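You operate a simulated robot arm through the tools that you are given. There is no shell and no other tool. Be economical: measure what you need, move in short steps, check, and stop when the job is done.

You are at the controls of a simulated robot arm. One attempt, no reset.

TASK
Turn the flow knob to 2. Press the seal test button two times. Open the right glass drawer, take the silver cone and leave it inside and shut the drawer again. Take the red plug and put it on the yellow ring on the counter top. Put the yellow ticket on the top of the wooden table away on the counter top. Shut the gear drier drawer. Switch the parts drier switch on. Any order will do.

It is judged by the outcome, as a careful person would: the job done as asked, and still so three seconds after it is handed in. It fails if anything else is knocked over, pushed out of place, dropped, spilled or broken. A push-on lid holds only when it is set on centred and level and pressed home; a screw cap is set on level and turned clockwise until tight.

THE ROBOT
A 5-joint arm with a three-finger gripper on a trunk, on a base that drives. Base frame: it is fixed to the floor where the robot stands at the start and does not move with it; the origin is under the middle of the robot, x ahead of it, y to its left, z up. Lengths are in mm, angles in degrees, forces in N, time in s.
With the tool pointing down near the work surface it reaches from about 320 to 660 mm from the robot's upright axis, wherever it stands. Its first joint turns from -166.0 to 166.0 degrees. Places, roughly: counter top [-4000, -1500, 900]; flow knob [600, -100, 900]; gear drier drawer [-200, -3900, 500]; parts drier switch [300, -3000, 900]; red plug (3x3x6 cm) [-3900, -2500, 900]; right glass drawer [-3900, -400, 600]; seal test button [200, -300, 700]; show [-3900, -400, 600]; silver cone (4x4x3 cm) [600, -2100, 900]; yellow ring (5x5x2 cm) [-3900, -2200, 900]; yellow ticket [-2750, -4000, 750]. The tool tilts only in the upright plane through the base axis and itself; it spins freely about its own axis. Payload 1.37 kg.
The TCP is the grasp point between the finger pads, 16 mm short of the fingertips. In the tool frame z runs along the fingers and y along their closing line. The gripper opens to 101 mm. The gripper's body begins 82 mm behind the TCP.
Orientation is told as [roll, pitch, yaw] about the base's x, y, z axes, in that order, counted from this pose: with the fingers straight down and closing along the base's y, the tool's x points along the base's -x, its y along +y and its z along -z.

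THE INTERFACE
- The arm moves only by the tool arm_command. Its argument "series" is a list of rows, each an object of numbers (a shift or turn left out is 0, a gripper value left out holds the last): "tx", "ty", "tz": the shift along the tool's x, y, z in units of 20 mm (1.0 is 20 mm); "rx", "ry", "rz": the turn, a rotation vector about the tool's x, y, z in units of 6 degrees (1.0 is 6 degrees); "gripper": the opening in per cent of the stroke, from 0 (shut) to 100 (fully open). In form: [{"tx": .., "ty": .., "tz": .., "rx": .., "ry": .., "rz": .., "gripper": ..}, ...]. A call has 1 to 20 rows; each row shifts and turns the commanded pose from where the row before left it, along the tool's axes as they then stand. A call with a number of a shift or a turn outside -1 to 1 is refused whole. A row lasts 0.2 s, in which the tool goes at most 50 mm and 8.6 degrees; a call with a longer step from one row to the next is refused whole, and so is a gripper value outside its range. A pose out of reach is approached as far as the arm can. The call stops where the force on the tool passes 40 N (or 10 N more than at its start, if that is more) or the arm is blocked; 0.2 s more then pass. The fingers move at their own pace (about 45 mm/s each) and stop on an object; they squeeze with about 26 N. The grip force told is the motor's: it shows also when the fingers shut on nothing. Time passes only in rows, and 0.2 s behind the last, so rows that do not move let the fingers close. It gives the time, the measured TCP pose, the force on the tool (base axes), the opening and the grip force at its end, in the units of the frame above (readings bear some noise), with the torque about the TCP (base axes, N m) and any sound that the robot's microphone picked up.
- Cameras (640 x 400 px; columns grow to the right, rows downward): "scene" is now at [-14.7, 111.6, 1529.4]; the picture's right is [-0.81, -0.59, 0.00], its down [-0.44, 0.61, -0.66] and it looks along [0.39, -0.54, -0.75] (base axes); focal length 253 px, centre (320, 200). "wrist" rides on the gripper at [72, 20, -104] in the tool frame; the picture's right is [-0.26, 0.96, 0.00], its down [-0.76, -0.21, -0.62] and it looks along [-0.60, -0.16, 0.78] (tool axes); focal length 265 px, centre (320, 200).
- capture(camera): a new picture of that camera. No time passes.
- raise_lower(by): slides the trunk up (or, below 0, down) by that many mm; the arm and the scene camera ride with it, the base frame stays. It gives what a move gives, with no picture.
- drive_base(legs): drives the robot by 1 to 6 legs, each [ahead, left, turn to the left] in mm, mm and degrees, along the robot's own axes; the way and the turn of a leg run together, so that a leg with both is an arc; at most 1500 mm and 180 degrees a leg. The arm and the cameras ride along, it lands a little off, and it stops where it bumps. It gives what a move gives.
- turn_head(pan, tilt): turns the head with the scene camera to pan (to the left, within 155 degrees either way) and tilt (down, from -29 to 69), counted from straight ahead of the robot. It gives what a move gives.
- pixel_to_xyz(camera, pixels): for up to 12 pixels [column, row] of the newest picture of that camera ("zoom" is the newest enlarged one), the place [x, y, z] in the base frame of the surface seen there, good to about 2 mm. No time passes.
- inspect(camera, box): a new picture of the part [left, top, right, bottom] of that camera's present view, enlarged. No time passes.
- finish_job(): hands the job in; it is judged then, once.

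Work in short steps. Measure before you move; look again where a grasp or a placing could have gone wrong, and mend it. You have 124 turns and 134 pictures in all, those below and enlarged ones among them. Open the gripper and draw the arm clear of the work before you hand the job in, unless the task says otherwise; then end with one line.

The tools are called after "Request:" as a command line: name --argument value ..., lists and objects as JSON in quotes. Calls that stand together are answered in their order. arm_command: Moves the arm, as the interface text tells. Its arguments: {"type":"object","properties":{"series":{"type":"array","items":{"type":"object","properties":{"tx":{"type":"number"},"ty":{"type":"number"},"tz":{"type":"number"},"rx":{"type":"number"},"ry":{"type":"number"},"rz":{"type":"number"},"gripper":{"type":"number"}}}}},"required":["series"]} The other tools are called the same way: raise_lower (by) slides the trunk up or down; drive_base (legs) drives the base; turn_head (pan, tilt) turns the head that bears the scene camera; capture (camera) takes a picture; pixel_to_xyz (camera, pixels) gives the place of the surface under pixels of a picture; inspect (camera, box) takes an enlarged picture of a part of a camera's view; finish_job () hands the job in.

At the start:

```text
time_s: 0.0
eef_pos: [272.7, -287.0, 1146.7]
tcp_rot: [0.0, 0.1, 0.0]
ft_force: [0.0, -0.3, 0.3]
moment: [0.0, 0.01, 0.0]
gripper_width: 100.4
grasp_force: 0.0
trunk travel left (down, up): [-475.0, 115.0]
robot x, y, heading: [1.0, -0.5, 0.1]
head pan, tilt: [-54.1, 48.5]
```

scene: 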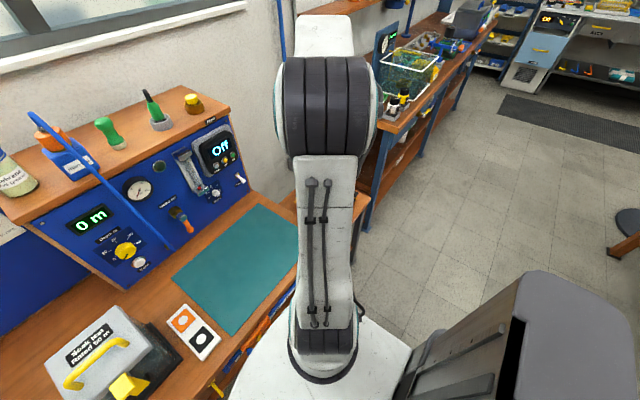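
wrist: 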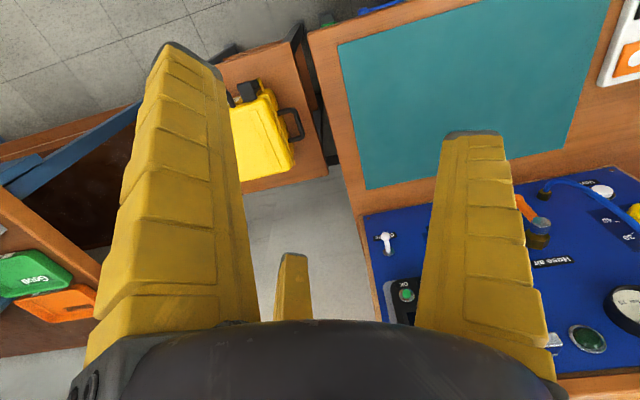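

The start picture shows a blue panel with a yellow knob near (125,251) and a switch. I enlarge the panel and measure its points.

Request:
inspect --camera "scene" --box '[0, 80, 260, 300]'

Request:
pixel_to_xyz --camera "scene" --pixels '[[125, 251], [140, 263], [93, 221], [205, 194], [222, 150], [183, 215], [240, 181], [230, 230], [75, 360], [127, 385], [190, 330], [106, 240]]'

Request:
turn_head --pan -20 --tilt 50

Request:
capture --camera "scene"

```text
1.82 times, centred on (130, 190) of scene
```

zoom: 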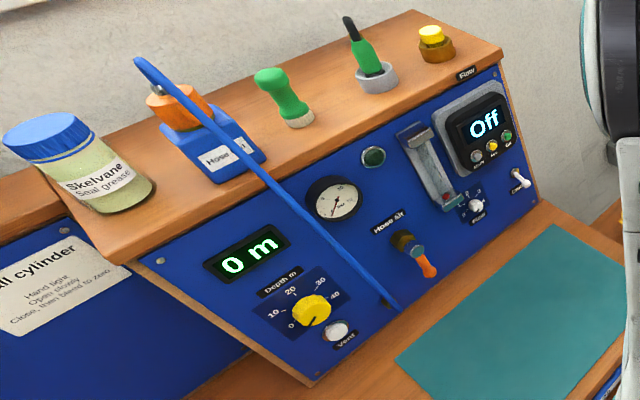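

```text
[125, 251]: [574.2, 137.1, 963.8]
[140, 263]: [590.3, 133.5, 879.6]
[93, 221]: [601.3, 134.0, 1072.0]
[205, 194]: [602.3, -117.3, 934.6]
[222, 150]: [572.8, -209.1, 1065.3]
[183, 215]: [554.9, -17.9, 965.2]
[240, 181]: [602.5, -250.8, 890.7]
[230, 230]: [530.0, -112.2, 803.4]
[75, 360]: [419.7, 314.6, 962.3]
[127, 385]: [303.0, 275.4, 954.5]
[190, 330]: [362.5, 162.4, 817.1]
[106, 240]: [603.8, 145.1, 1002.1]
```

```text
time_s: 1.0
eef_pos: [272.8, -284.9, 1147.2]
tcp_rot: [0.0, 0.0, 0.0]
ft_force: [0.1, -0.2, 0.3]
moment: [-0.01, -0.02, -0.01]
gripper_width: 100.9
grasp_force: 0.0
trunk travel left (down, up): [-475.0, 115.0]
robot x, y, heading: [-1.8, -3.1, 0.0]
head pan, tilt: [-20.0, 50.0]
```

```text
130 pictures are left
```

scene: 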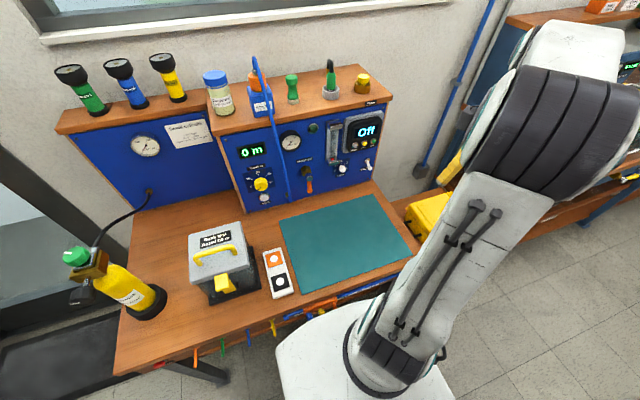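

The white knob at (343,170) sits under the flow meter. I zoom in on it and look for the seal test button near [200,-300,700].

Request:
inspect --camera "scene" --box '[300, 100, 400, 200]'

Request:
inspect --camera "scene" --box '[220, 260, 440, 400]'

Request:
pixel_to_xyz --camera "scene" --pixels '[[343, 170], [366, 162], [330, 185], [366, 145]]'

```text
4.00 times, centred on (350, 150) of scene
```

zoom: 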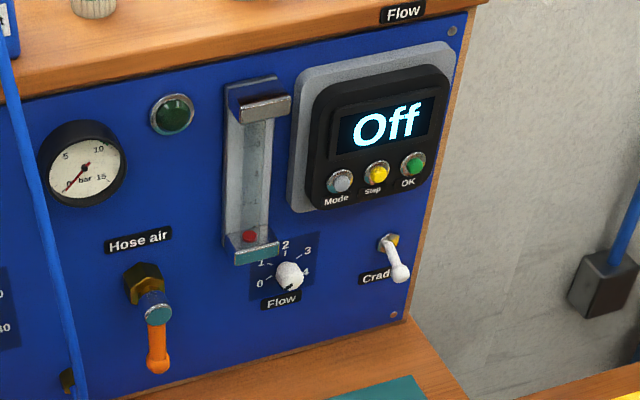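

```text
2.86 times, centred on (330, 330) of scene
```

zoom: 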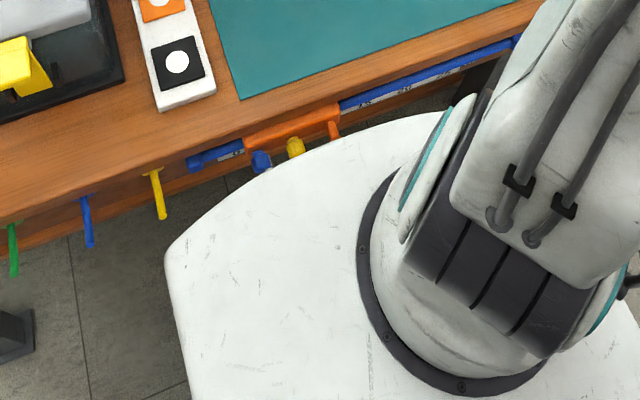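

```text
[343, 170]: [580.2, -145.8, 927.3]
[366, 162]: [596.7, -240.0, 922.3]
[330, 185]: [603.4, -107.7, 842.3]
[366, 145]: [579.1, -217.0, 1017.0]
```

Now a survey of the room by panning the head.

Request:
turn_head --pan -100 --tilt 25

Request:
capture --camera "scene"

Request:
turn_head --pan -152 --tilt 25

Request:
capture --camera "scene"

Request:
turn_head --pan 130 --tilt 25

Request:
capture --camera "scene"

```text
time_s: 2.5
eef_pos: [272.5, -286.9, 1146.3]
tcp_rot: [0.1, 0.0, 0.0]
ft_force: [-0.5, -0.4, -0.5]
moment: [-0.02, 0.0, 0.05]
gripper_width: 100.8
grasp_force: 0.0
trunk travel left (down, up): [-475.0, 115.0]
robot x, y, heading: [4.2, 1.0, -0.2]
head pan, tilt: [-100.0, 25.0]
```

```text
127 pictures are left
```

scene: 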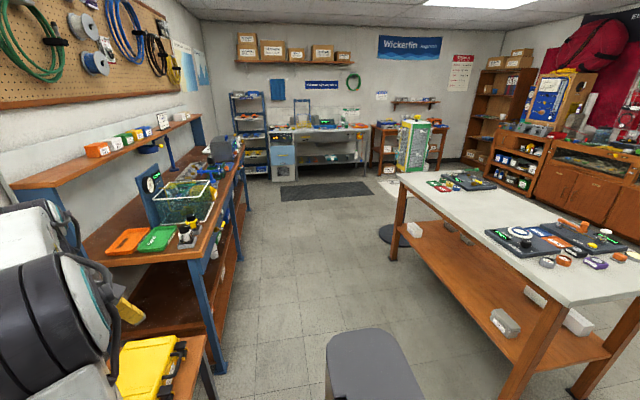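

```text
time_s: 3.7
eef_pos: [272.6, -287.6, 1146.2]
tcp_rot: [0.0, 0.0, 0.0]
ft_force: [-0.1, 0.0, 0.0]
moment: [-0.02, 0.01, 0.02]
gripper_width: 100.5
grasp_force: 0.2
trunk travel left (down, up): [-475.0, 115.0]
robot x, y, heading: [2.3, 2.6, 0.2]
head pan, tilt: [-152.0, 25.0]
```

```text
126 pictures are left
```

scene: 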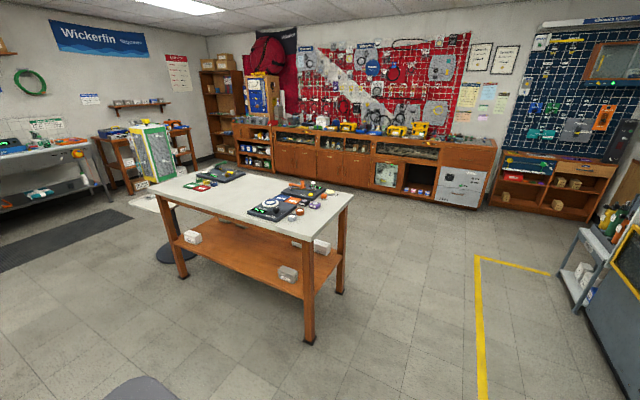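

```text
time_s: 7.6
eef_pos: [272.0, -286.7, 1148.4]
tcp_rot: [0.0, 0.0, 0.0]
ft_force: [-0.6, 0.0, -0.7]
moment: [0.05, 0.0, -0.02]
gripper_width: 100.4
grasp_force: 0.0
trunk travel left (down, up): [-475.0, 115.0]
robot x, y, heading: [-4.8, -3.6, 0.2]
head pan, tilt: [130.0, 25.0]
```

```text
125 pictures are left
```

scene: 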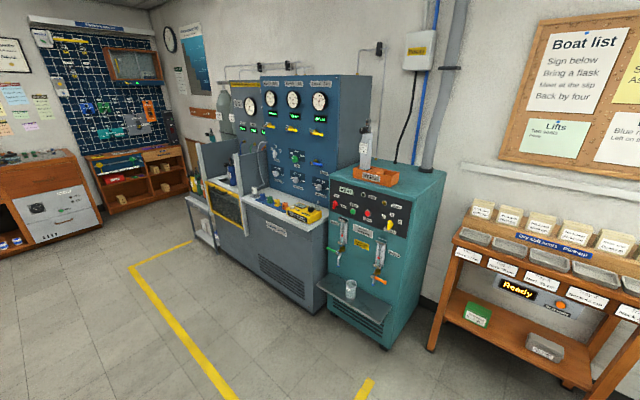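

Let me find the seal test button near [200,-300,700] by tilting the head down there, and check for obstacles on the floor.

Request:
turn_head --pan -20 --tilt 69

Request:
capture --camera "scene"

Request:
turn_head --pan -90 --tilt 60

Request:
capture --camera "scene"

Request:
pixel_to_xyz --camera "scene" --pixels '[[320, 300], [320, 200], [320, 100], [100, 200], [200, 150], [450, 250], [550, 200], [320, 380], [450, 380]]'

```text
time_s: 10.0
eef_pos: [271.3, -286.3, 1147.1]
tcp_rot: [0.1, 0.1, 0.0]
ft_force: [0.3, 0.3, 0.3]
moment: [-0.03, -0.01, 0.02]
gripper_width: 100.2
grasp_force: 0.0
trunk travel left (down, up): [-475.0, 115.0]
robot x, y, heading: [-2.9, 2.6, -0.4]
head pan, tilt: [-20.0, 68.8]
```

```text
124 pictures are left
```

scene: 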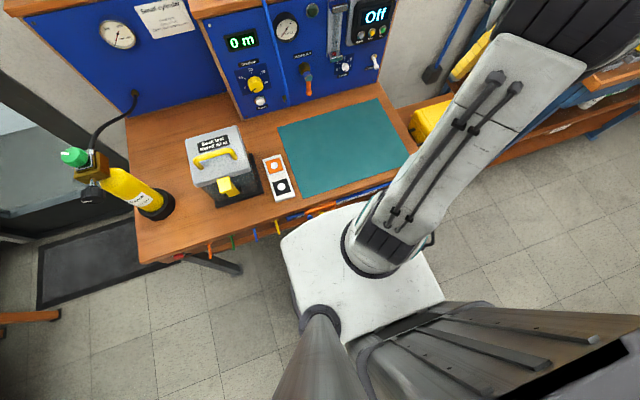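

```text
time_s: 11.4
eef_pos: [272.5, -286.0, 1146.7]
tcp_rot: [0.0, 0.1, 0.0]
ft_force: [-0.2, 0.0, 0.7]
moment: [-0.01, -0.02, -0.01]
gripper_width: 100.4
grasp_force: 0.1
trunk travel left (down, up): [-475.0, 115.0]
robot x, y, heading: [-0.9, -1.6, -0.1]
head pan, tilt: [-90.0, 60.0]
```

```text
123 pictures are left
```

scene: 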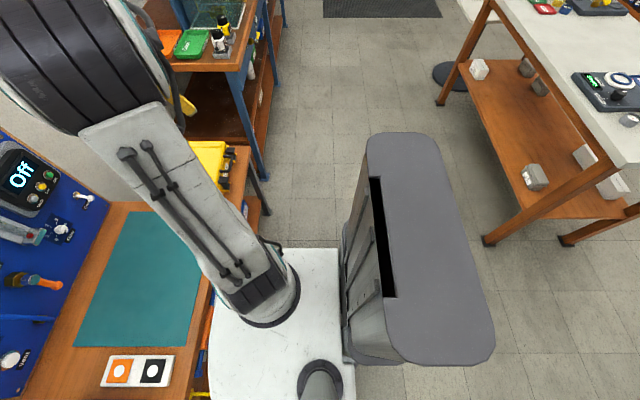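

```text
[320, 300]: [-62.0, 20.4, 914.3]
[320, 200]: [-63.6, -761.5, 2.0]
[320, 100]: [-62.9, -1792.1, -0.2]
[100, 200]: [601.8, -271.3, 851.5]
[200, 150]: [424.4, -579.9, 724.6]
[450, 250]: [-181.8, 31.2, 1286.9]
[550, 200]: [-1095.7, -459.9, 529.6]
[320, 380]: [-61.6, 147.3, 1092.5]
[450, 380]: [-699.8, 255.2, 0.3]
```

The grey column is the robot's own trunk. I back off 450 mm to see the counter's front.

Request:
drive_base --legs '[[-450, -100, 0]]'

Request:
turn_head --pan -12 --tilt 45

Request:
capture --camera "scene"

Request:
capture --camera "wrist"

```text
time_s: 14.2
eef_pos: [-180.8, -386.0, 1146.5]
tcp_rot: [0.0, 0.0, 0.4]
ft_force: [0.6, 0.1, 1.2]
moment: [-0.02, 0.01, 0.01]
gripper_width: 100.6
grasp_force: 0.1
trunk travel left (down, up): [-475.0, 115.0]
robot x, y, heading: [-455.6, -101.2, 0.3]
head pan, tilt: [-90.0, 60.0]
```

```text
time_s: 15.7
eef_pos: [-181.6, -387.2, 1147.2]
tcp_rot: [0.0, 0.0, 0.3]
ft_force: [0.0, 0.2, -0.4]
moment: [0.0, 0.02, 0.01]
gripper_width: 100.3
grasp_force: 0.0
trunk travel left (down, up): [-475.0, 115.0]
robot x, y, heading: [-456.2, -99.1, 0.3]
head pan, tilt: [-12.0, 45.0]
```

```text
122 pictures are left
```

scene: 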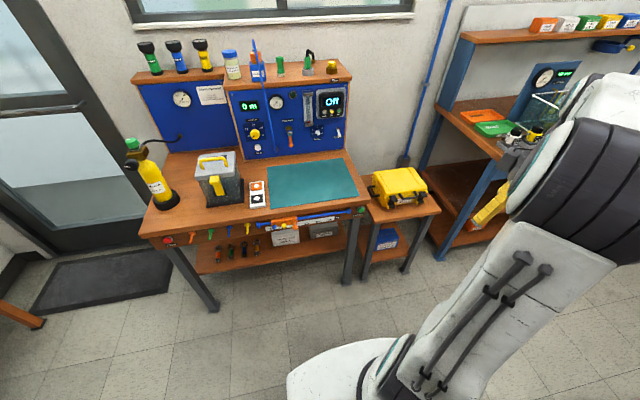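

```text
121 pictures are left
```

wrist: 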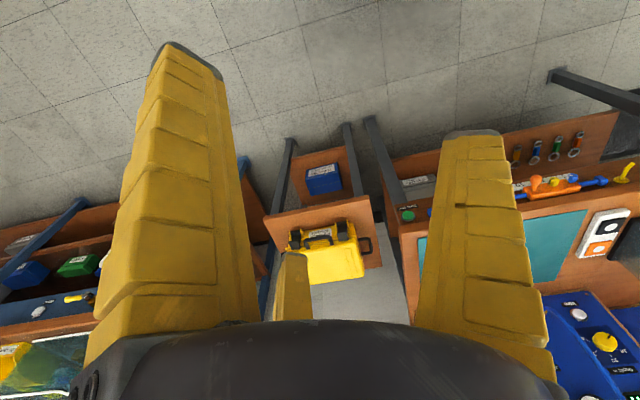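

A green button shows on the counter's front edge at (360,212) in the scene view and a red one at (170,240). I zoom in on both.

Request:
inspect --camera "scene" --box '[320, 190, 400, 240]'

Request:
inspect --camera "scene" --box '[300, 80, 360, 150]'

Request:
inspect --camera "scene" --box '[140, 200, 340, 270]'

Request:
pixel_to_xyz --camera "scene" --pixels '[[360, 211], [363, 214], [169, 240], [300, 215], [250, 230], [317, 131], [320, 220], [380, 205]]'

```text
8.00 times, centred on (360, 215) of scene
```

zoom: 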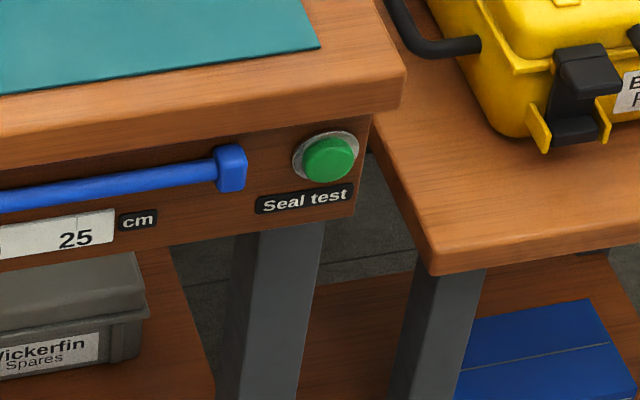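

```text
5.71 times, centred on (330, 115) of scene
```

zoom: 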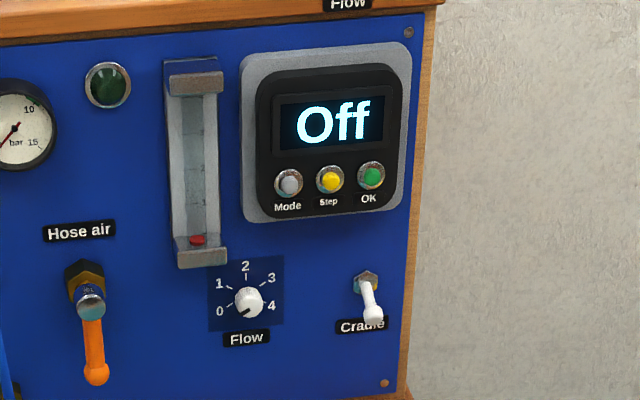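

```text
3.20 times, centred on (240, 235) of scene
```

zoom: 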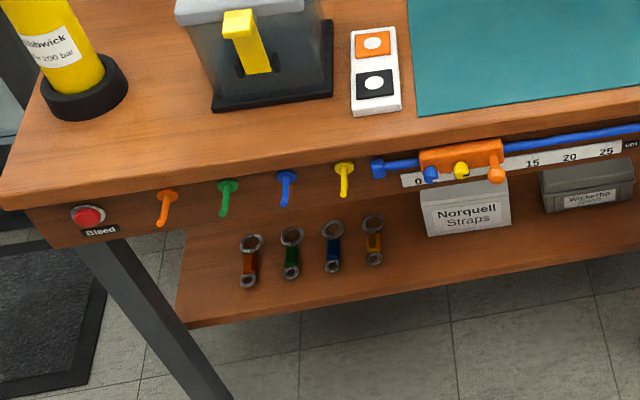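

```text
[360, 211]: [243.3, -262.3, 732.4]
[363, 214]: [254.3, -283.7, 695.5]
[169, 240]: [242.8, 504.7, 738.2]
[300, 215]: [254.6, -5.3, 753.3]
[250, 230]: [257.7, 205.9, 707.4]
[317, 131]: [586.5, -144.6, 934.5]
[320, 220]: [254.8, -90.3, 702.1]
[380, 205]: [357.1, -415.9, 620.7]
```

The green seal test button is at about [243,-262,736], facing -x, and the flow knob is at [580,-146,930] pointing at 0. I bring the arm straight ahead and start pitching the tool horizontal, clear of everything.

Request:
arm_command --series '[{"ty": 0.957, "tx": -0.483, "gripper": 0}, {"ty": 0.957, "tx": -0.483}, {"ty": 0.957, "tx": -0.483}, {"ty": 0.957, "tx": -0.483}, {"ty": 0.957, "tx": -0.483}, {"ty": 0.957, "tx": -0.483}, {"ty": 0.957, "tx": -0.483}, {"ty": 0.957, "tx": -0.483}, {"ty": 0.957, "tx": -0.483}, {"ty": 0.957, "tx": -0.483}, {"ty": 0.957, "tx": -0.483}, {"ty": 0.957, "tx": -0.483}, {"ty": 0.957, "tx": -0.483}, {"ty": 0.957, "tx": -0.483}, {"ty": 0.957, "tx": -0.483}]'

Request:
arm_command --series '[{"ry": -1, "tx": -0.5}, {"ry": -1, "tx": -0.5}, {"ry": -1, "tx": -0.5}, {"ry": -1, "tx": -0.5}, {"ry": -1, "tx": -0.5}, {"ry": -1}, {"ry": -1}, {"ry": -1}, {"ry": -1}, {"ry": -1}, {"ry": -1, "tz": 0.5}, {"ry": -1, "tz": 0.5}, {"ry": -1, "tz": 0.5}, {"ry": -1, "tz": 0.5}, {"ry": -1, "tz": 0.5}]'

Request:
capture --camera "scene"

```text
time_s: 18.9
eef_pos: [-38.0, -100.4, 1147.6]
tcp_rot: [-0.1, 0.0, 0.2]
ft_force: [0.1, -1.1, 0.1]
moment: [0.02, 0.0, 0.01]
gripper_width: 0.0
grasp_force: 26.1
trunk travel left (down, up): [-475.0, 115.0]
robot x, y, heading: [-456.9, -99.3, 0.5]
head pan, tilt: [-12.0, 45.0]
```

```text
time_s: 22.1
eef_pos: [77.9, -99.9, 1152.3]
tcp_rot: [179.7, -90.0, -179.2]
ft_force: [0.1, 0.2, 1.1]
moment: [0.03, -0.01, -0.01]
gripper_width: 0.0
grasp_force: 26.1
out of reach, approached as far as the arm can: row 13, 14
trunk travel left (down, up): [-475.0, 115.0]
robot x, y, heading: [-458.1, -103.3, 0.4]
head pan, tilt: [-12.0, 45.0]
```

```text
117 pictures are left
```

scene: 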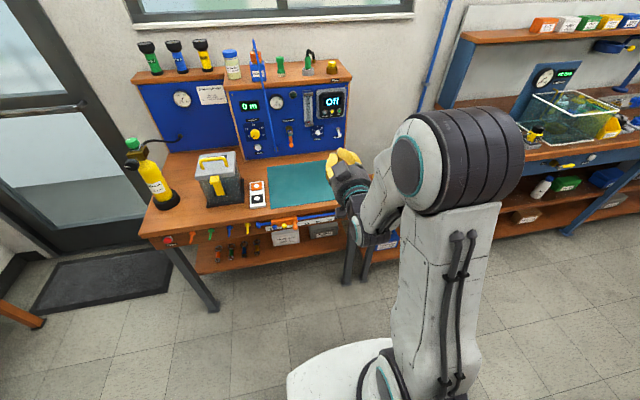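

The tool is now horizontal. I lower the trunk to knob height, spin the camera to the left side, and drive up to about 120 mm short of the knob.

Request:
raise_lower --by -222

Request:
arm_command --series '[{"rz": 1}, {"rz": 1}, {"rz": 1}, {"rz": 1}, {"rz": 1}, {"rz": 1}, {"rz": 1}, {"rz": 1}, {"rz": 1}, {"rz": 1}, {"rz": 1}, {"rz": 1}, {"rz": 1}, {"rz": 1}, {"rz": 1}]'

Request:
drive_base --legs '[[360, -43, 0]]'

Request:
capture --camera "wrist"

Request:
turn_head --pan -10 --tilt 45

Request:
capture --camera "scene"

```text
time_s: 24.4
eef_pos: [77.2, -98.2, 929.8]
tcp_rot: [2.2, -90.0, -1.9]
ft_force: [0.6, -0.5, 0.0]
moment: [-0.03, 0.01, -0.01]
gripper_width: 0.0
grasp_force: 26.1
trunk travel left (down, up): [-253.0, 337.0]
robot x, y, heading: [-456.9, -101.0, 0.5]
head pan, tilt: [-12.0, 45.0]
```

```text
time_s: 27.6
eef_pos: [76.7, -97.6, 930.1]
tcp_rot: [90.1, 0.1, -89.6]
ft_force: [0.3, 0.0, -0.8]
moment: [0.02, 0.0, -0.01]
gripper_width: 0.0
grasp_force: 26.6
trunk travel left (down, up): [-253.0, 337.0]
robot x, y, heading: [-457.9, -101.4, 0.2]
head pan, tilt: [-12.0, 45.0]
```

```text
time_s: 30.0
eef_pos: [442.5, -132.6, 930.2]
tcp_rot: [90.0, -0.1, -89.1]
ft_force: [0.0, 0.5, 0.3]
moment: [-0.01, 0.01, 0.0]
gripper_width: 0.0
grasp_force: 25.5
trunk travel left (down, up): [-253.0, 337.0]
robot x, y, heading: [-90.7, -145.5, 0.4]
head pan, tilt: [-12.0, 45.0]
```

```text
116 pictures are left
```

wrist: 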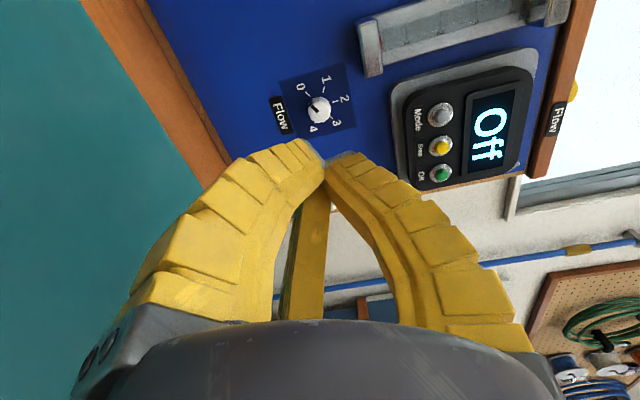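

```text
time_s: 30.6
eef_pos: [443.0, -132.0, 928.5]
tcp_rot: [90.0, 0.1, -89.1]
ft_force: [0.9, 0.5, 0.2]
moment: [-0.01, 0.01, 0.0]
gripper_width: 0.0
grasp_force: 25.0
trunk travel left (down, up): [-253.0, 337.0]
robot x, y, heading: [-88.4, -137.9, 0.9]
head pan, tilt: [-10.0, 45.0]
```

```text
115 pictures are left
```

scene: 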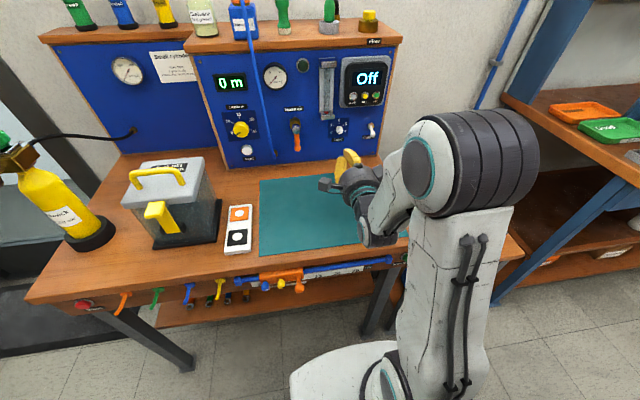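

Zooming on the knob through the wrist camera (around (320,108)) to read the pointer and measure its centre.

Request:
inspect --camera "wrist" --box '[270, 60, 370, 150]'

Request:
pixel_to_xyz --camera "wrist" --pixels '[[320, 107], [320, 110], [318, 102], [345, 125], [295, 115], [302, 87], [344, 98]]'

Request:
inspect --camera "scene" --box '[320, 110, 360, 145]'

```text
4.44 times, centred on (320, 105) of wrist
```

zoom: 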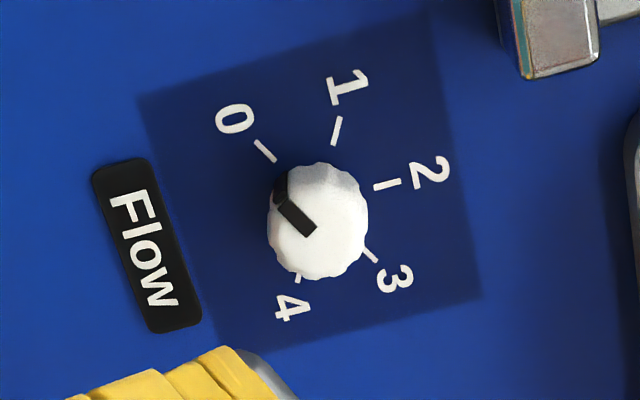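

```text
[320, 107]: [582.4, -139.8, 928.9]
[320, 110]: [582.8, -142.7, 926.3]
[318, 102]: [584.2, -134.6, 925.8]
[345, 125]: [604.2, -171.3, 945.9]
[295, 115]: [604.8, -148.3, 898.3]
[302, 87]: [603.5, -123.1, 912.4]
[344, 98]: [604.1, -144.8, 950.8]
```

```text
11.43 times, centred on (340, 128) of scene
```

zoom: 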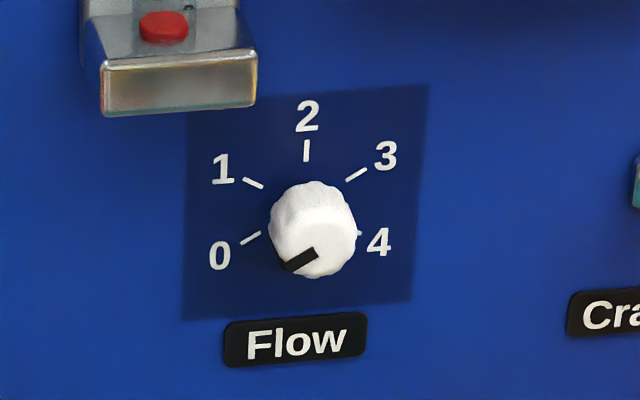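

I measure the tick positions and knob centre on this zoom to get the angle from 0 to 2.

Request:
pixel_to_xyz --camera "zoom" --pixels '[[250, 238], [253, 183], [307, 151], [356, 174], [361, 234], [315, 240], [318, 185], [312, 276], [272, 228], [354, 228], [285, 268], [318, 250]]'

```text
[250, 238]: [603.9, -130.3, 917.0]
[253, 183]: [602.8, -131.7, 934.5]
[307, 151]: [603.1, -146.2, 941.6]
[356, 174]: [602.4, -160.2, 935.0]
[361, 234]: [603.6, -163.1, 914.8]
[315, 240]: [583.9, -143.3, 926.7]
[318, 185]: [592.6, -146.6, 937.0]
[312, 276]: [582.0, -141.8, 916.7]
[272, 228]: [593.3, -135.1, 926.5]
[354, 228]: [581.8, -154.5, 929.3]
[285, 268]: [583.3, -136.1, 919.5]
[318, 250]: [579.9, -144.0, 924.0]
```

The knob centre is about [581,-146,924], with radius about 10.5, and 0 to 2 is about 112° clockwise. I open the fingers to about 36 mm and drive 80 mm nearer (fingertips still short of the knob), then read the pose.

Request:
arm_command --series '[{"ty": -0.27, "tx": -0.675, "gripper": 36}, {}, {}]'

Request:
drive_base --legs '[[80, 0, 0]]'

Request:
capture --camera "wrist"

Request:
capture --camera "scene"

```text
time_s: 31.4
eef_pos: [444.0, -135.8, 925.1]
tcp_rot: [90.1, 0.0, -89.6]
ft_force: [-0.7, 0.0, -1.2]
moment: [0.03, 0.03, -0.01]
gripper_width: 40.8
grasp_force: 3.3
out of reach, approached as far as the arm can: row 1
trunk travel left (down, up): [-253.0, 337.0]
robot x, y, heading: [-89.3, -134.8, 0.9]
head pan, tilt: [-10.0, 45.0]
```

```text
time_s: 32.5
eef_pos: [525.0, -133.4, 924.6]
tcp_rot: [90.0, 0.0, -89.4]
ft_force: [-0.4, 0.0, -0.4]
moment: [-0.04, -0.01, 0.02]
gripper_width: 41.0
grasp_force: 3.4
trunk travel left (down, up): [-253.0, 337.0]
robot x, y, heading: [-9.9, -138.9, 1.1]
head pan, tilt: [-10.0, 45.0]
```

```text
112 pictures are left
```

wrist: 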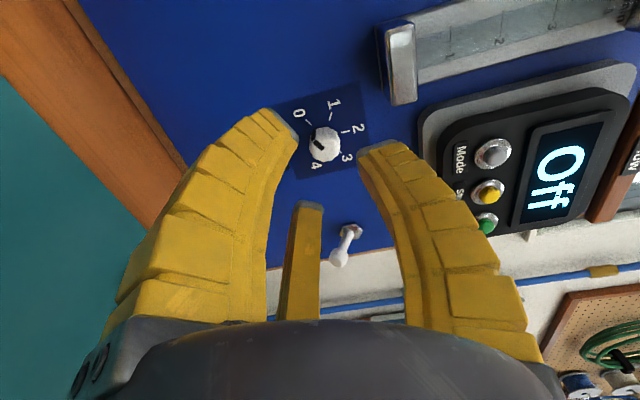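

```text
111 pictures are left
```

scene: 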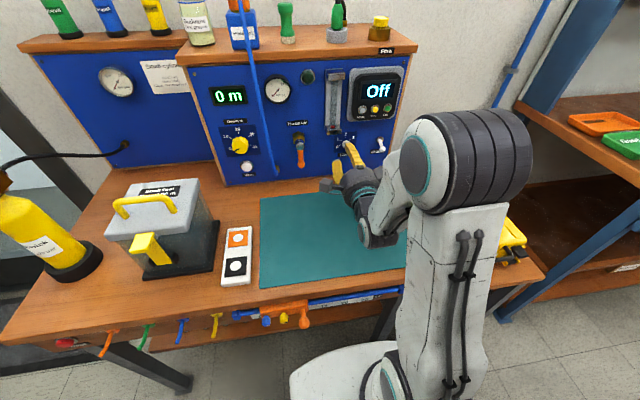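

Sideways shifts can't keep heading with this arm, so I correct with the base: turning -1.1° about the robot shifts the TCP by about -10 mm, with a little sideways drive added.

Request:
drive_base --legs '[[0, -4, -0.9]]'

Request:
arm_command --series '[{}]'

Request:
inspect --camera "wrist" --box '[200, 60, 460, 220]'

```text
time_s: 33.2
eef_pos: [525.2, -146.7, 925.3]
tcp_rot: [90.0, 0.0, -90.4]
ft_force: [-0.2, 0.2, -0.1]
moment: [0.01, -0.03, -0.02]
gripper_width: 40.7
grasp_force: 3.5
trunk travel left (down, up): [-253.0, 337.0]
robot x, y, heading: [-9.0, -145.2, -0.1]
head pan, tilt: [-10.0, 45.0]
```

```text
time_s: 33.6
eef_pos: [525.2, -146.5, 925.9]
tcp_rot: [90.1, 0.0, -90.4]
ft_force: [-0.6, -0.1, 0.1]
moment: [-0.03, -0.03, -0.01]
gripper_width: 40.7
grasp_force: 3.3
trunk travel left (down, up): [-253.0, 337.0]
robot x, y, heading: [-7.7, -145.5, 0.3]
head pan, tilt: [-10.0, 45.0]
```

```text
2.46 times, centred on (330, 140) of wrist
```

zoom: 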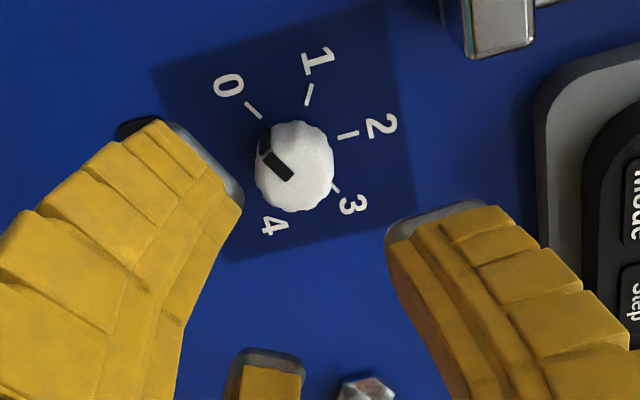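

Aligned (y -146.6, z 925.5). I advance 56 mm and close on the knob.

Request:
arm_command --series '[{"tz": 0.5, "ty": -0.08}, {"tz": 0.5}, {"tz": 0.5}, {"tz": 0.5}, {"tz": 0.5}, {"tz": 0.3}, {}]'

Request:
inspect --camera "wrist" --box '[200, 60, 460, 220]'

```text
time_s: 35.2
eef_pos: [580.6, -147.0, 924.0]
tcp_rot: [90.0, 0.0, -90.4]
ft_force: [0.1, -0.2, -0.1]
moment: [0.03, 0.01, 0.02]
gripper_width: 40.7
grasp_force: 3.7
trunk travel left (down, up): [-253.0, 337.0]
robot x, y, heading: [-15.7, -143.9, -0.1]
head pan, tilt: [-10.0, 45.0]
```

```text
2.46 times, centred on (330, 140) of wrist
```

zoom: 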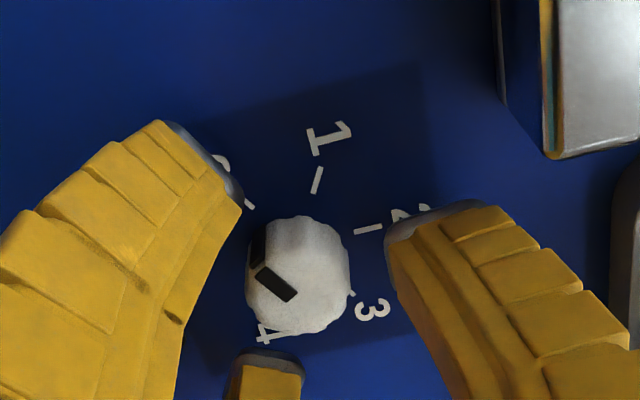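

The knob sits between the fingertips. I close on it.

Request:
arm_command --series '[{"gripper": 0}, {}, {}, {}]'

Request:
inspect --camera "wrist" --box '[200, 60, 460, 220]'

```text
time_s: 36.2
eef_pos: [579.7, -147.3, 924.8]
tcp_rot: [90.1, 0.0, -90.3]
ft_force: [-7.4, 6.3, 0.2]
moment: [-0.03, 0.18, -0.18]
gripper_width: 17.9
grasp_force: 27.7
trunk travel left (down, up): [-253.0, 337.0]
robot x, y, heading: [-10.0, -141.9, 0.3]
head pan, tilt: [-10.0, 45.0]
```

```text
2.46 times, centred on (330, 140) of wrist
```

zoom: 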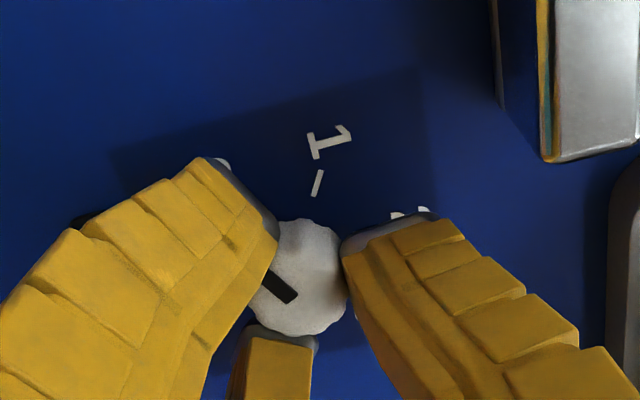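

Gripped (17.9 mm). I turn clockwise 54° first and check how the knob follows.

Request:
arm_command --series '[{"rz": 0.9}, {"rz": 0.9}, {"rz": 0.9}, {"rz": 0.9}, {"rz": 0.9}, {"rz": 0.9}, {"rz": 0.9}, {"rz": 0.9}, {"rz": 0.9}, {"rz": 0.9}]'

Request:
inspect --camera "wrist" --box '[200, 60, 460, 220]'

Request:
inspect --camera "scene" --box '[320, 100, 400, 165]'

```text
time_s: 38.4
eef_pos: [580.1, -143.5, 923.4]
tcp_rot: [90.1, 53.9, -90.2]
ft_force: [-7.0, 16.0, 1.1]
moment: [0.0, 0.22, 0.19]
gripper_width: 17.4
grasp_force: 27.8
trunk travel left (down, up): [-253.0, 337.0]
robot x, y, heading: [-14.2, -141.6, 0.1]
head pan, tilt: [-10.0, 45.0]
```

```text
2.46 times, centred on (330, 140) of wrist
```

zoom: 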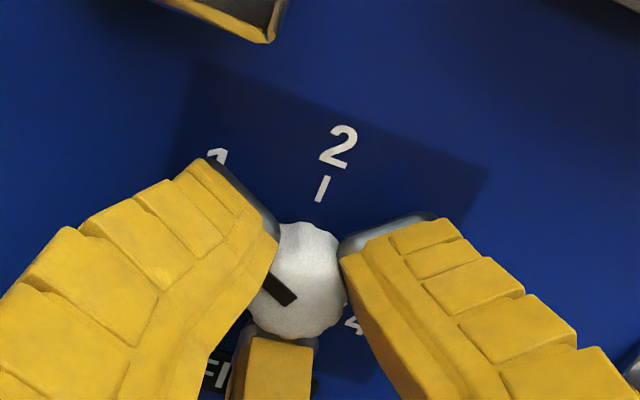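

```text
6.15 times, centred on (360, 132) of scene
```

zoom: 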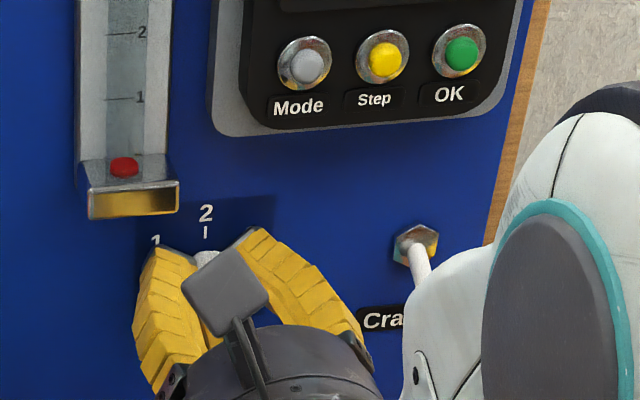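

The knob follows the grip with no slip. I turn another 57°.

Request:
arm_command --series '[{"rz": 0.95}, {"rz": 0.95}, {"rz": 0.95}, {"rz": 0.95}, {"rz": 0.95}, {"rz": 0.95}, {"rz": 0.95}, {"rz": 0.95}, {"rz": 0.95}, {"rz": 0.95}]'

Request:
inspect --camera "wrist" --box '[200, 60, 460, 220]'

```text
time_s: 40.6
eef_pos: [579.8, -144.6, 924.8]
tcp_rot: [91.3, 82.3, -89.1]
ft_force: [-7.1, 20.2, 9.0]
moment: [-0.03, 0.08, 0.34]
gripper_width: 17.0
grasp_force: 28.5
out of reach, approached as far as the arm can: row 6, 7, 8, 9, 10
trunk travel left (down, up): [-253.0, 337.0]
robot x, y, heading: [-13.4, -142.7, -0.2]
head pan, tilt: [-10.0, 45.0]
```

```text
2.46 times, centred on (330, 140) of wrist
```

zoom: 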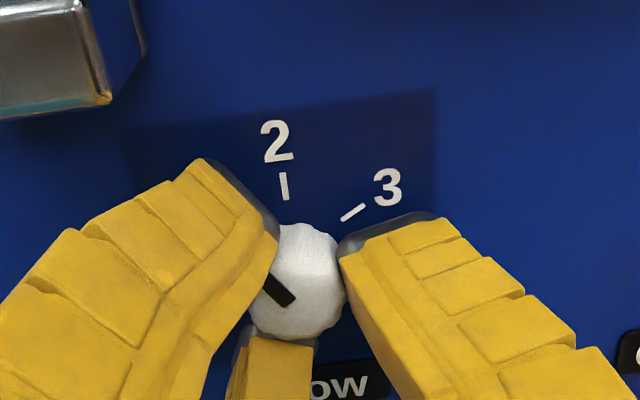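

The spin limit is reached at about 82° of turn. I open, spin back about 60°, and look before regripping.

Request:
arm_command --series '[{"gripper": 38}, {}, {}, {}, {"rz": -1}, {"rz": -1}, {"rz": -1}, {"rz": -1}, {"rz": -1}, {"rz": -1}, {"rz": -1}, {"rz": -1}, {"rz": -1}, {"rz": -1}]'

Request:
inspect --camera "wrist" --box '[200, 60, 460, 220]'

```text
time_s: 43.6
eef_pos: [581.6, -146.4, 924.1]
tcp_rot: [90.0, 22.3, -90.4]
ft_force: [0.2, 0.1, -0.7]
moment: [-0.01, 0.01, 0.0]
gripper_width: 42.6
grasp_force: 3.2
trunk travel left (down, up): [-253.0, 337.0]
robot x, y, heading: [-9.4, -146.0, 0.4]
head pan, tilt: [-10.0, 45.0]
```

```text
2.46 times, centred on (330, 140) of wrist
```

zoom: 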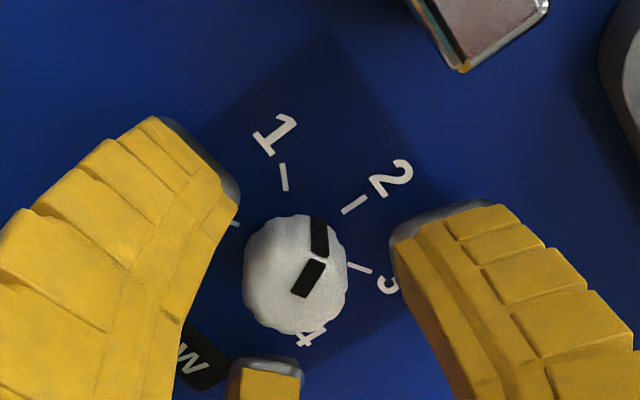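

The pointer is about 29° short of 2. I regrip, turn 29°, release and look.

Request:
arm_command --series '[{"gripper": 0}, {}, {}, {}, {"rz": 0.967}, {"rz": 0.967}, {"rz": 0.967}, {"rz": 0.967}, {"rz": 0.967}, {}]'

Request:
arm_command --series '[{"gripper": 38}, {}, {}, {}, {"tz": -0.5}, {"tz": -1}, {"tz": -1}]'

Request:
inspect --camera "wrist" --box '[200, 60, 460, 220]'

```text
time_s: 45.8
eef_pos: [581.2, -144.4, 923.8]
tcp_rot: [90.1, 51.5, -90.4]
ft_force: [-6.5, 13.0, 3.5]
moment: [-0.03, 0.35, 0.14]
gripper_width: 18.0
grasp_force: 28.1
trunk travel left (down, up): [-253.0, 337.0]
robot x, y, heading: [-11.7, -143.6, 0.1]
head pan, tilt: [-10.0, 45.0]
```

```text
time_s: 47.4
eef_pos: [530.5, -146.5, 922.3]
tcp_rot: [89.9, 51.5, -90.3]
ft_force: [-0.5, 0.7, -0.2]
moment: [0.01, -0.03, 0.0]
gripper_width: 42.7
grasp_force: 3.2
trunk travel left (down, up): [-253.0, 337.0]
robot x, y, heading: [-9.6, -143.2, 0.2]
head pan, tilt: [-10.0, 45.0]
```

```text
2.46 times, centred on (330, 140) of wrist
```

zoom: 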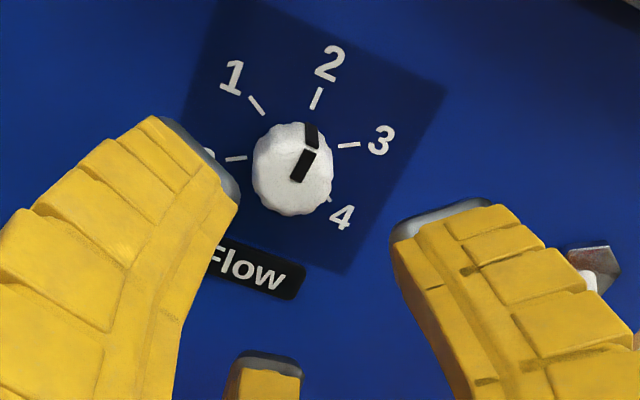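

The pointer looks at 2 now; I check from the scene camera as well.

Request:
inspect --camera "scene" --box '[325, 70, 385, 160]'

```text
4.44 times, centred on (355, 115) of scene
```

zoom: 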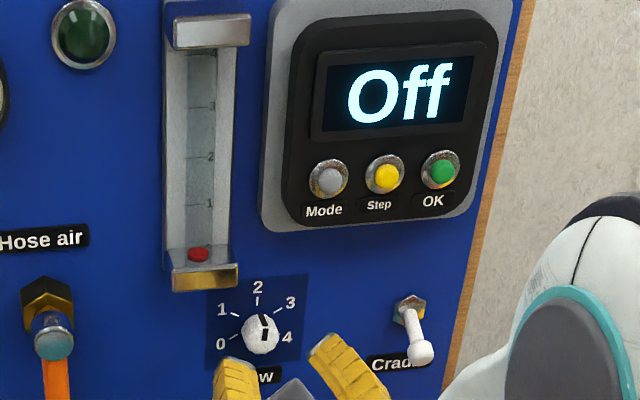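

The knob reads 2. I back off 400 mm, close the gripper, then lower to button height and line up at y≈-262.

Request:
drive_base --legs '[[-400, 0, 0], [0, -116, 0]]'

Request:
arm_command --series '[{"gripper": 0, "rz": -1}, {"rz": -1}, {"rz": -1}, {"rz": -1}, {"rz": -1}, {"rz": -1}, {"rz": -1}, {"rz": -1}, {"rz": -0.6}]'

Request:
raise_lower --by -187

Request:
turn_head --pan -14 --tilt 40

Request:
capture --camera "scene"

Request:
capture --camera "wrist"

```text
time_s: 50.7
eef_pos: [135.7, -264.1, 922.0]
tcp_rot: [89.9, 51.6, -90.5]
ft_force: [-0.5, 0.3, -0.4]
moment: [0.01, 0.02, -0.03]
gripper_width: 43.1
grasp_force: 2.9
trunk travel left (down, up): [-253.0, 337.0]
robot x, y, heading: [-404.6, -256.9, -0.1]
head pan, tilt: [-10.0, 45.0]
```

```text
time_s: 52.7
eef_pos: [135.3, -264.2, 922.4]
tcp_rot: [90.0, -0.2, -90.5]
ft_force: [0.8, 0.6, 0.1]
moment: [-0.03, 0.01, -0.03]
gripper_width: 0.0
grasp_force: 25.7
trunk travel left (down, up): [-253.0, 337.0]
robot x, y, heading: [-406.1, -260.5, -0.3]
head pan, tilt: [-10.0, 45.0]
```

```text
time_s: 54.8
eef_pos: [135.7, -263.7, 734.7]
tcp_rot: [90.0, -0.1, -90.5]
ft_force: [0.8, -0.1, 0.7]
moment: [0.0, 0.0, 0.0]
gripper_width: 0.1
grasp_force: 26.6
trunk travel left (down, up): [-66.0, 524.0]
robot x, y, heading: [-405.9, -258.0, -0.1]
head pan, tilt: [-10.0, 45.0]
```

```text
time_s: 55.4
eef_pos: [135.3, -265.1, 734.7]
tcp_rot: [90.0, -0.1, -90.5]
ft_force: [-0.1, -0.6, -0.9]
moment: [0.02, -0.01, 0.04]
gripper_width: 0.3
grasp_force: 25.5
trunk travel left (down, up): [-66.0, 524.0]
robot x, y, heading: [-401.6, -257.7, 0.2]
head pan, tilt: [-14.0, 40.0]
```

```text
101 pictures are left
```

scene: 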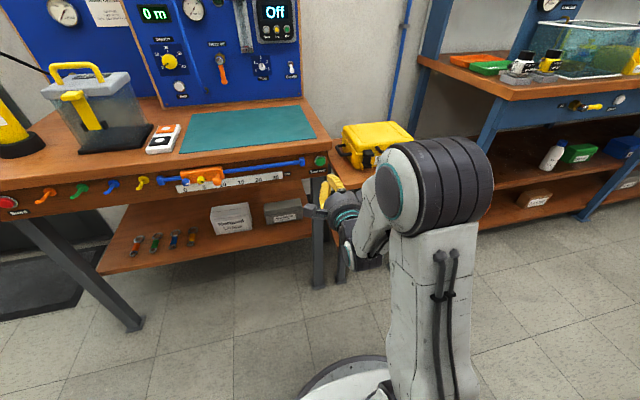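

```text
100 pictures are left
```

wrist: 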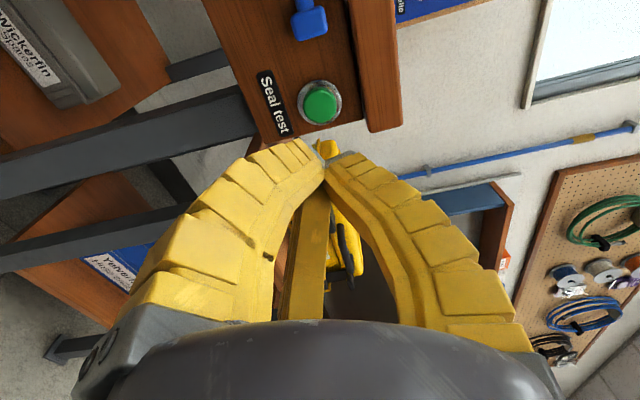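

I measure the button in the wrist view at (321,105), and zoom on the flow knob once more.

Request:
pixel_to_xyz --camera "wrist" --pixels '[[321, 105], [310, 105], [332, 108], [321, 95], [320, 117], [300, 120], [380, 100]]'

Request:
inspect --camera "scene" --box '[240, 45, 290, 85]'

```text
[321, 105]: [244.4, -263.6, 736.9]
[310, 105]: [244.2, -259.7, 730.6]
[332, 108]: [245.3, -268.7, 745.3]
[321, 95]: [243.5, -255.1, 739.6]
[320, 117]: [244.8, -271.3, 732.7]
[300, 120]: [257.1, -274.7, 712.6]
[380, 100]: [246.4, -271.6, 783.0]
```

```text
10.00 times, centred on (265, 65) of scene
```

zoom: 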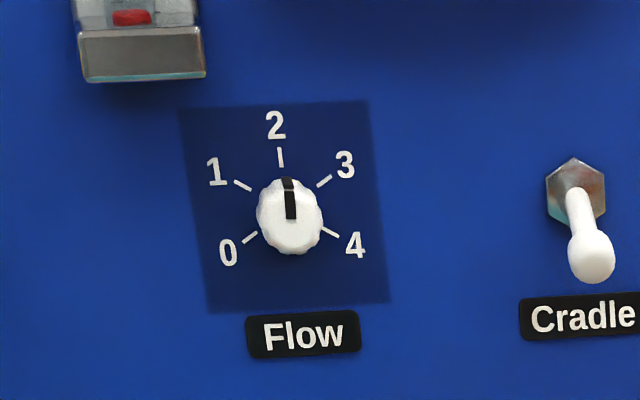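

The flow knob is on 2. The button is at [244,-263,737] and the TCP at [135.5,-264.5,734.7]; I drive 55 mm nearer and check the pose.

Request:
drive_base --legs '[[55, 1, 0]]'

Request:
arm_command --series '[{"ty": 0.1}]'

```text
time_s: 56.4
eef_pos: [189.4, -264.2, 734.6]
tcp_rot: [89.9, -0.1, -90.6]
ft_force: [0.1, -0.7, -0.1]
moment: [-0.01, 0.01, 0.03]
gripper_width: 0.0
grasp_force: 26.5
trunk travel left (down, up): [-66.0, 524.0]
robot x, y, heading: [-353.0, -258.5, -0.2]
head pan, tilt: [-14.0, 40.0]
```

```text
time_s: 56.8
eef_pos: [189.6, -264.2, 737.6]
tcp_rot: [90.0, -0.1, -90.5]
ft_force: [-0.3, 0.0, 0.0]
moment: [0.02, -0.02, -0.02]
gripper_width: 0.1
grasp_force: 26.1
trunk travel left (down, up): [-66.0, 524.0]
robot x, y, heading: [-349.9, -258.4, -0.2]
head pan, tilt: [-14.0, 40.0]
```

The tip is at about 205.6, 38 mm from the button. I advance 36 mm, then creep in.

Request:
arm_command --series '[{"tz": 0.6}, {"tz": 0.6}, {"tz": 0.5}, {"tz": 0.1}, {"tz": 0.1}, {"tz": 0.1}, {"tz": 0.1}]'

```text
time_s: 58.4
eef_pos: [232.4, -265.6, 735.5]
tcp_rot: [90.0, -0.1, -90.6]
ft_force: [-1.2, 0.3, 0.1]
moment: [0.0, 0.03, 0.0]
gripper_width: 5.9
grasp_force: 28.0
trunk travel left (down, up): [-66.0, 524.0]
robot x, y, heading: [-347.6, -261.7, -0.3]
head pan, tilt: [-14.0, 40.0]
```

The fingers have spread to 5.9 mm on contact, so I look.

Request:
inspect --camera "wrist" --box '[240, 40, 420, 200]'

Request:
inspect --camera "scene" --box '[280, 130, 380, 220]'

```text
2.50 times, centred on (330, 120) of wrist
```

zoom: 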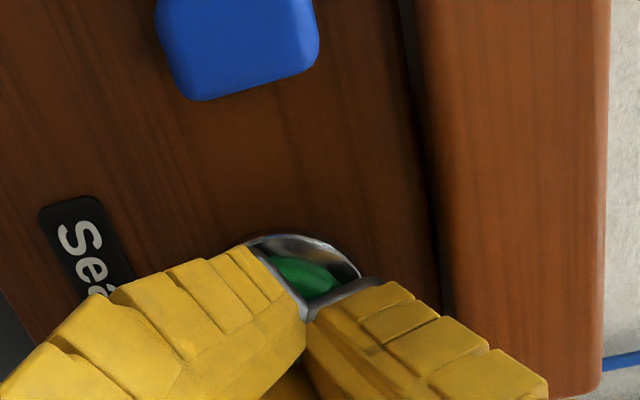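

```text
4.44 times, centred on (330, 175) of scene
```

zoom: 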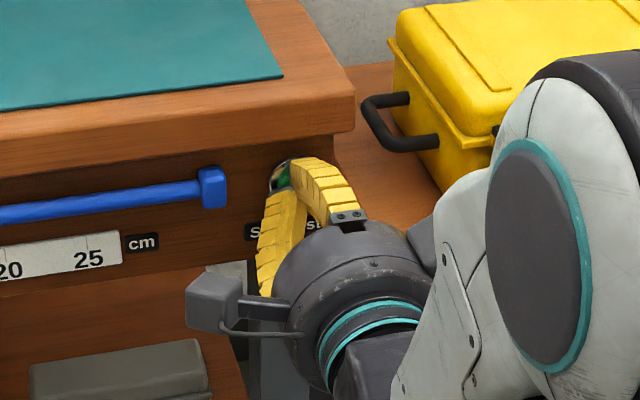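

The tips rest on the button; I press on in small steps and listen.

Request:
arm_command --series '[{"tz": 0.1}, {"tz": 0.1}, {}]'

Request:
arm_command --series '[{"tz": 0.1}, {"tz": 0.1}, {}]'

```text
time_s: 59.2
eef_pos: [235.7, -265.5, 737.3]
tcp_rot: [89.8, -0.1, -90.6]
ft_force: [-2.6, 0.3, -0.8]
moment: [0.05, 0.02, 0.01]
gripper_width: 6.1
grasp_force: 28.7
trunk travel left (down, up): [-66.0, 524.0]
robot x, y, heading: [-345.6, -258.8, -0.2]
head pan, tilt: [-14.0, 40.0]
heard: click
```

```text
time_s: 60.0
eef_pos: [240.5, -265.0, 736.9]
tcp_rot: [89.9, -0.1, -90.6]
ft_force: [-12.6, 0.4, -3.0]
moment: [0.0, 0.03, 0.05]
gripper_width: 6.1
grasp_force: 28.0
trunk travel left (down, up): [-66.0, 524.0]
robot x, y, heading: [-351.0, -258.8, 0.1]
head pan, tilt: [-14.0, 40.0]
```

One click heard: the first press. I withdraw 24 mm to release it fully.

Request:
arm_command --series '[{"tz": -0.4}, {"tz": -0.4}, {"tz": -0.4}, {}]'

Request:
inspect --camera "wrist" --box '[240, 40, 420, 200]'

Request:
inspect --camera "scene" --box '[130, 0, 310, 110]'

```text
time_s: 61.0
eef_pos: [216.5, -263.6, 737.8]
tcp_rot: [89.9, -0.1, -90.6]
ft_force: [0.0, -1.3, 0.0]
moment: [0.01, -0.04, 0.01]
gripper_width: 0.1
grasp_force: 28.1
trunk travel left (down, up): [-66.0, 524.0]
robot x, y, heading: [-345.2, -255.7, -0.0]
head pan, tilt: [-14.0, 40.0]
```

```text
2.50 times, centred on (330, 120) of wrist
```

zoom: 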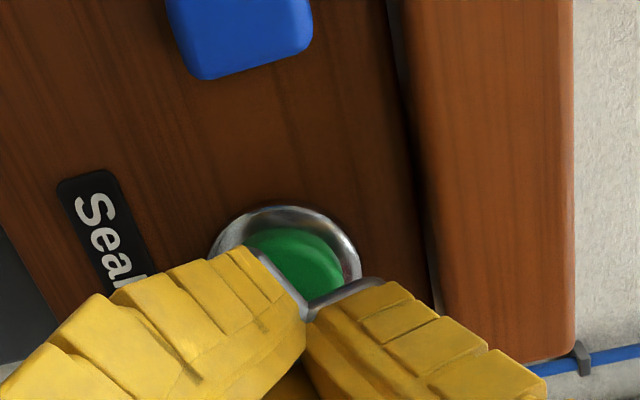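

```text
3.56 times, centred on (220, 55) of scene
```

zoom: 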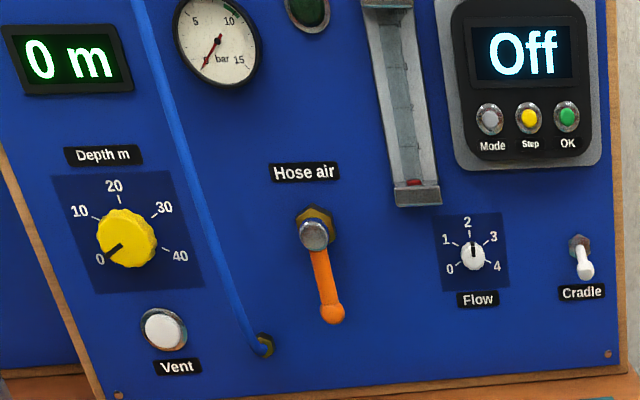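

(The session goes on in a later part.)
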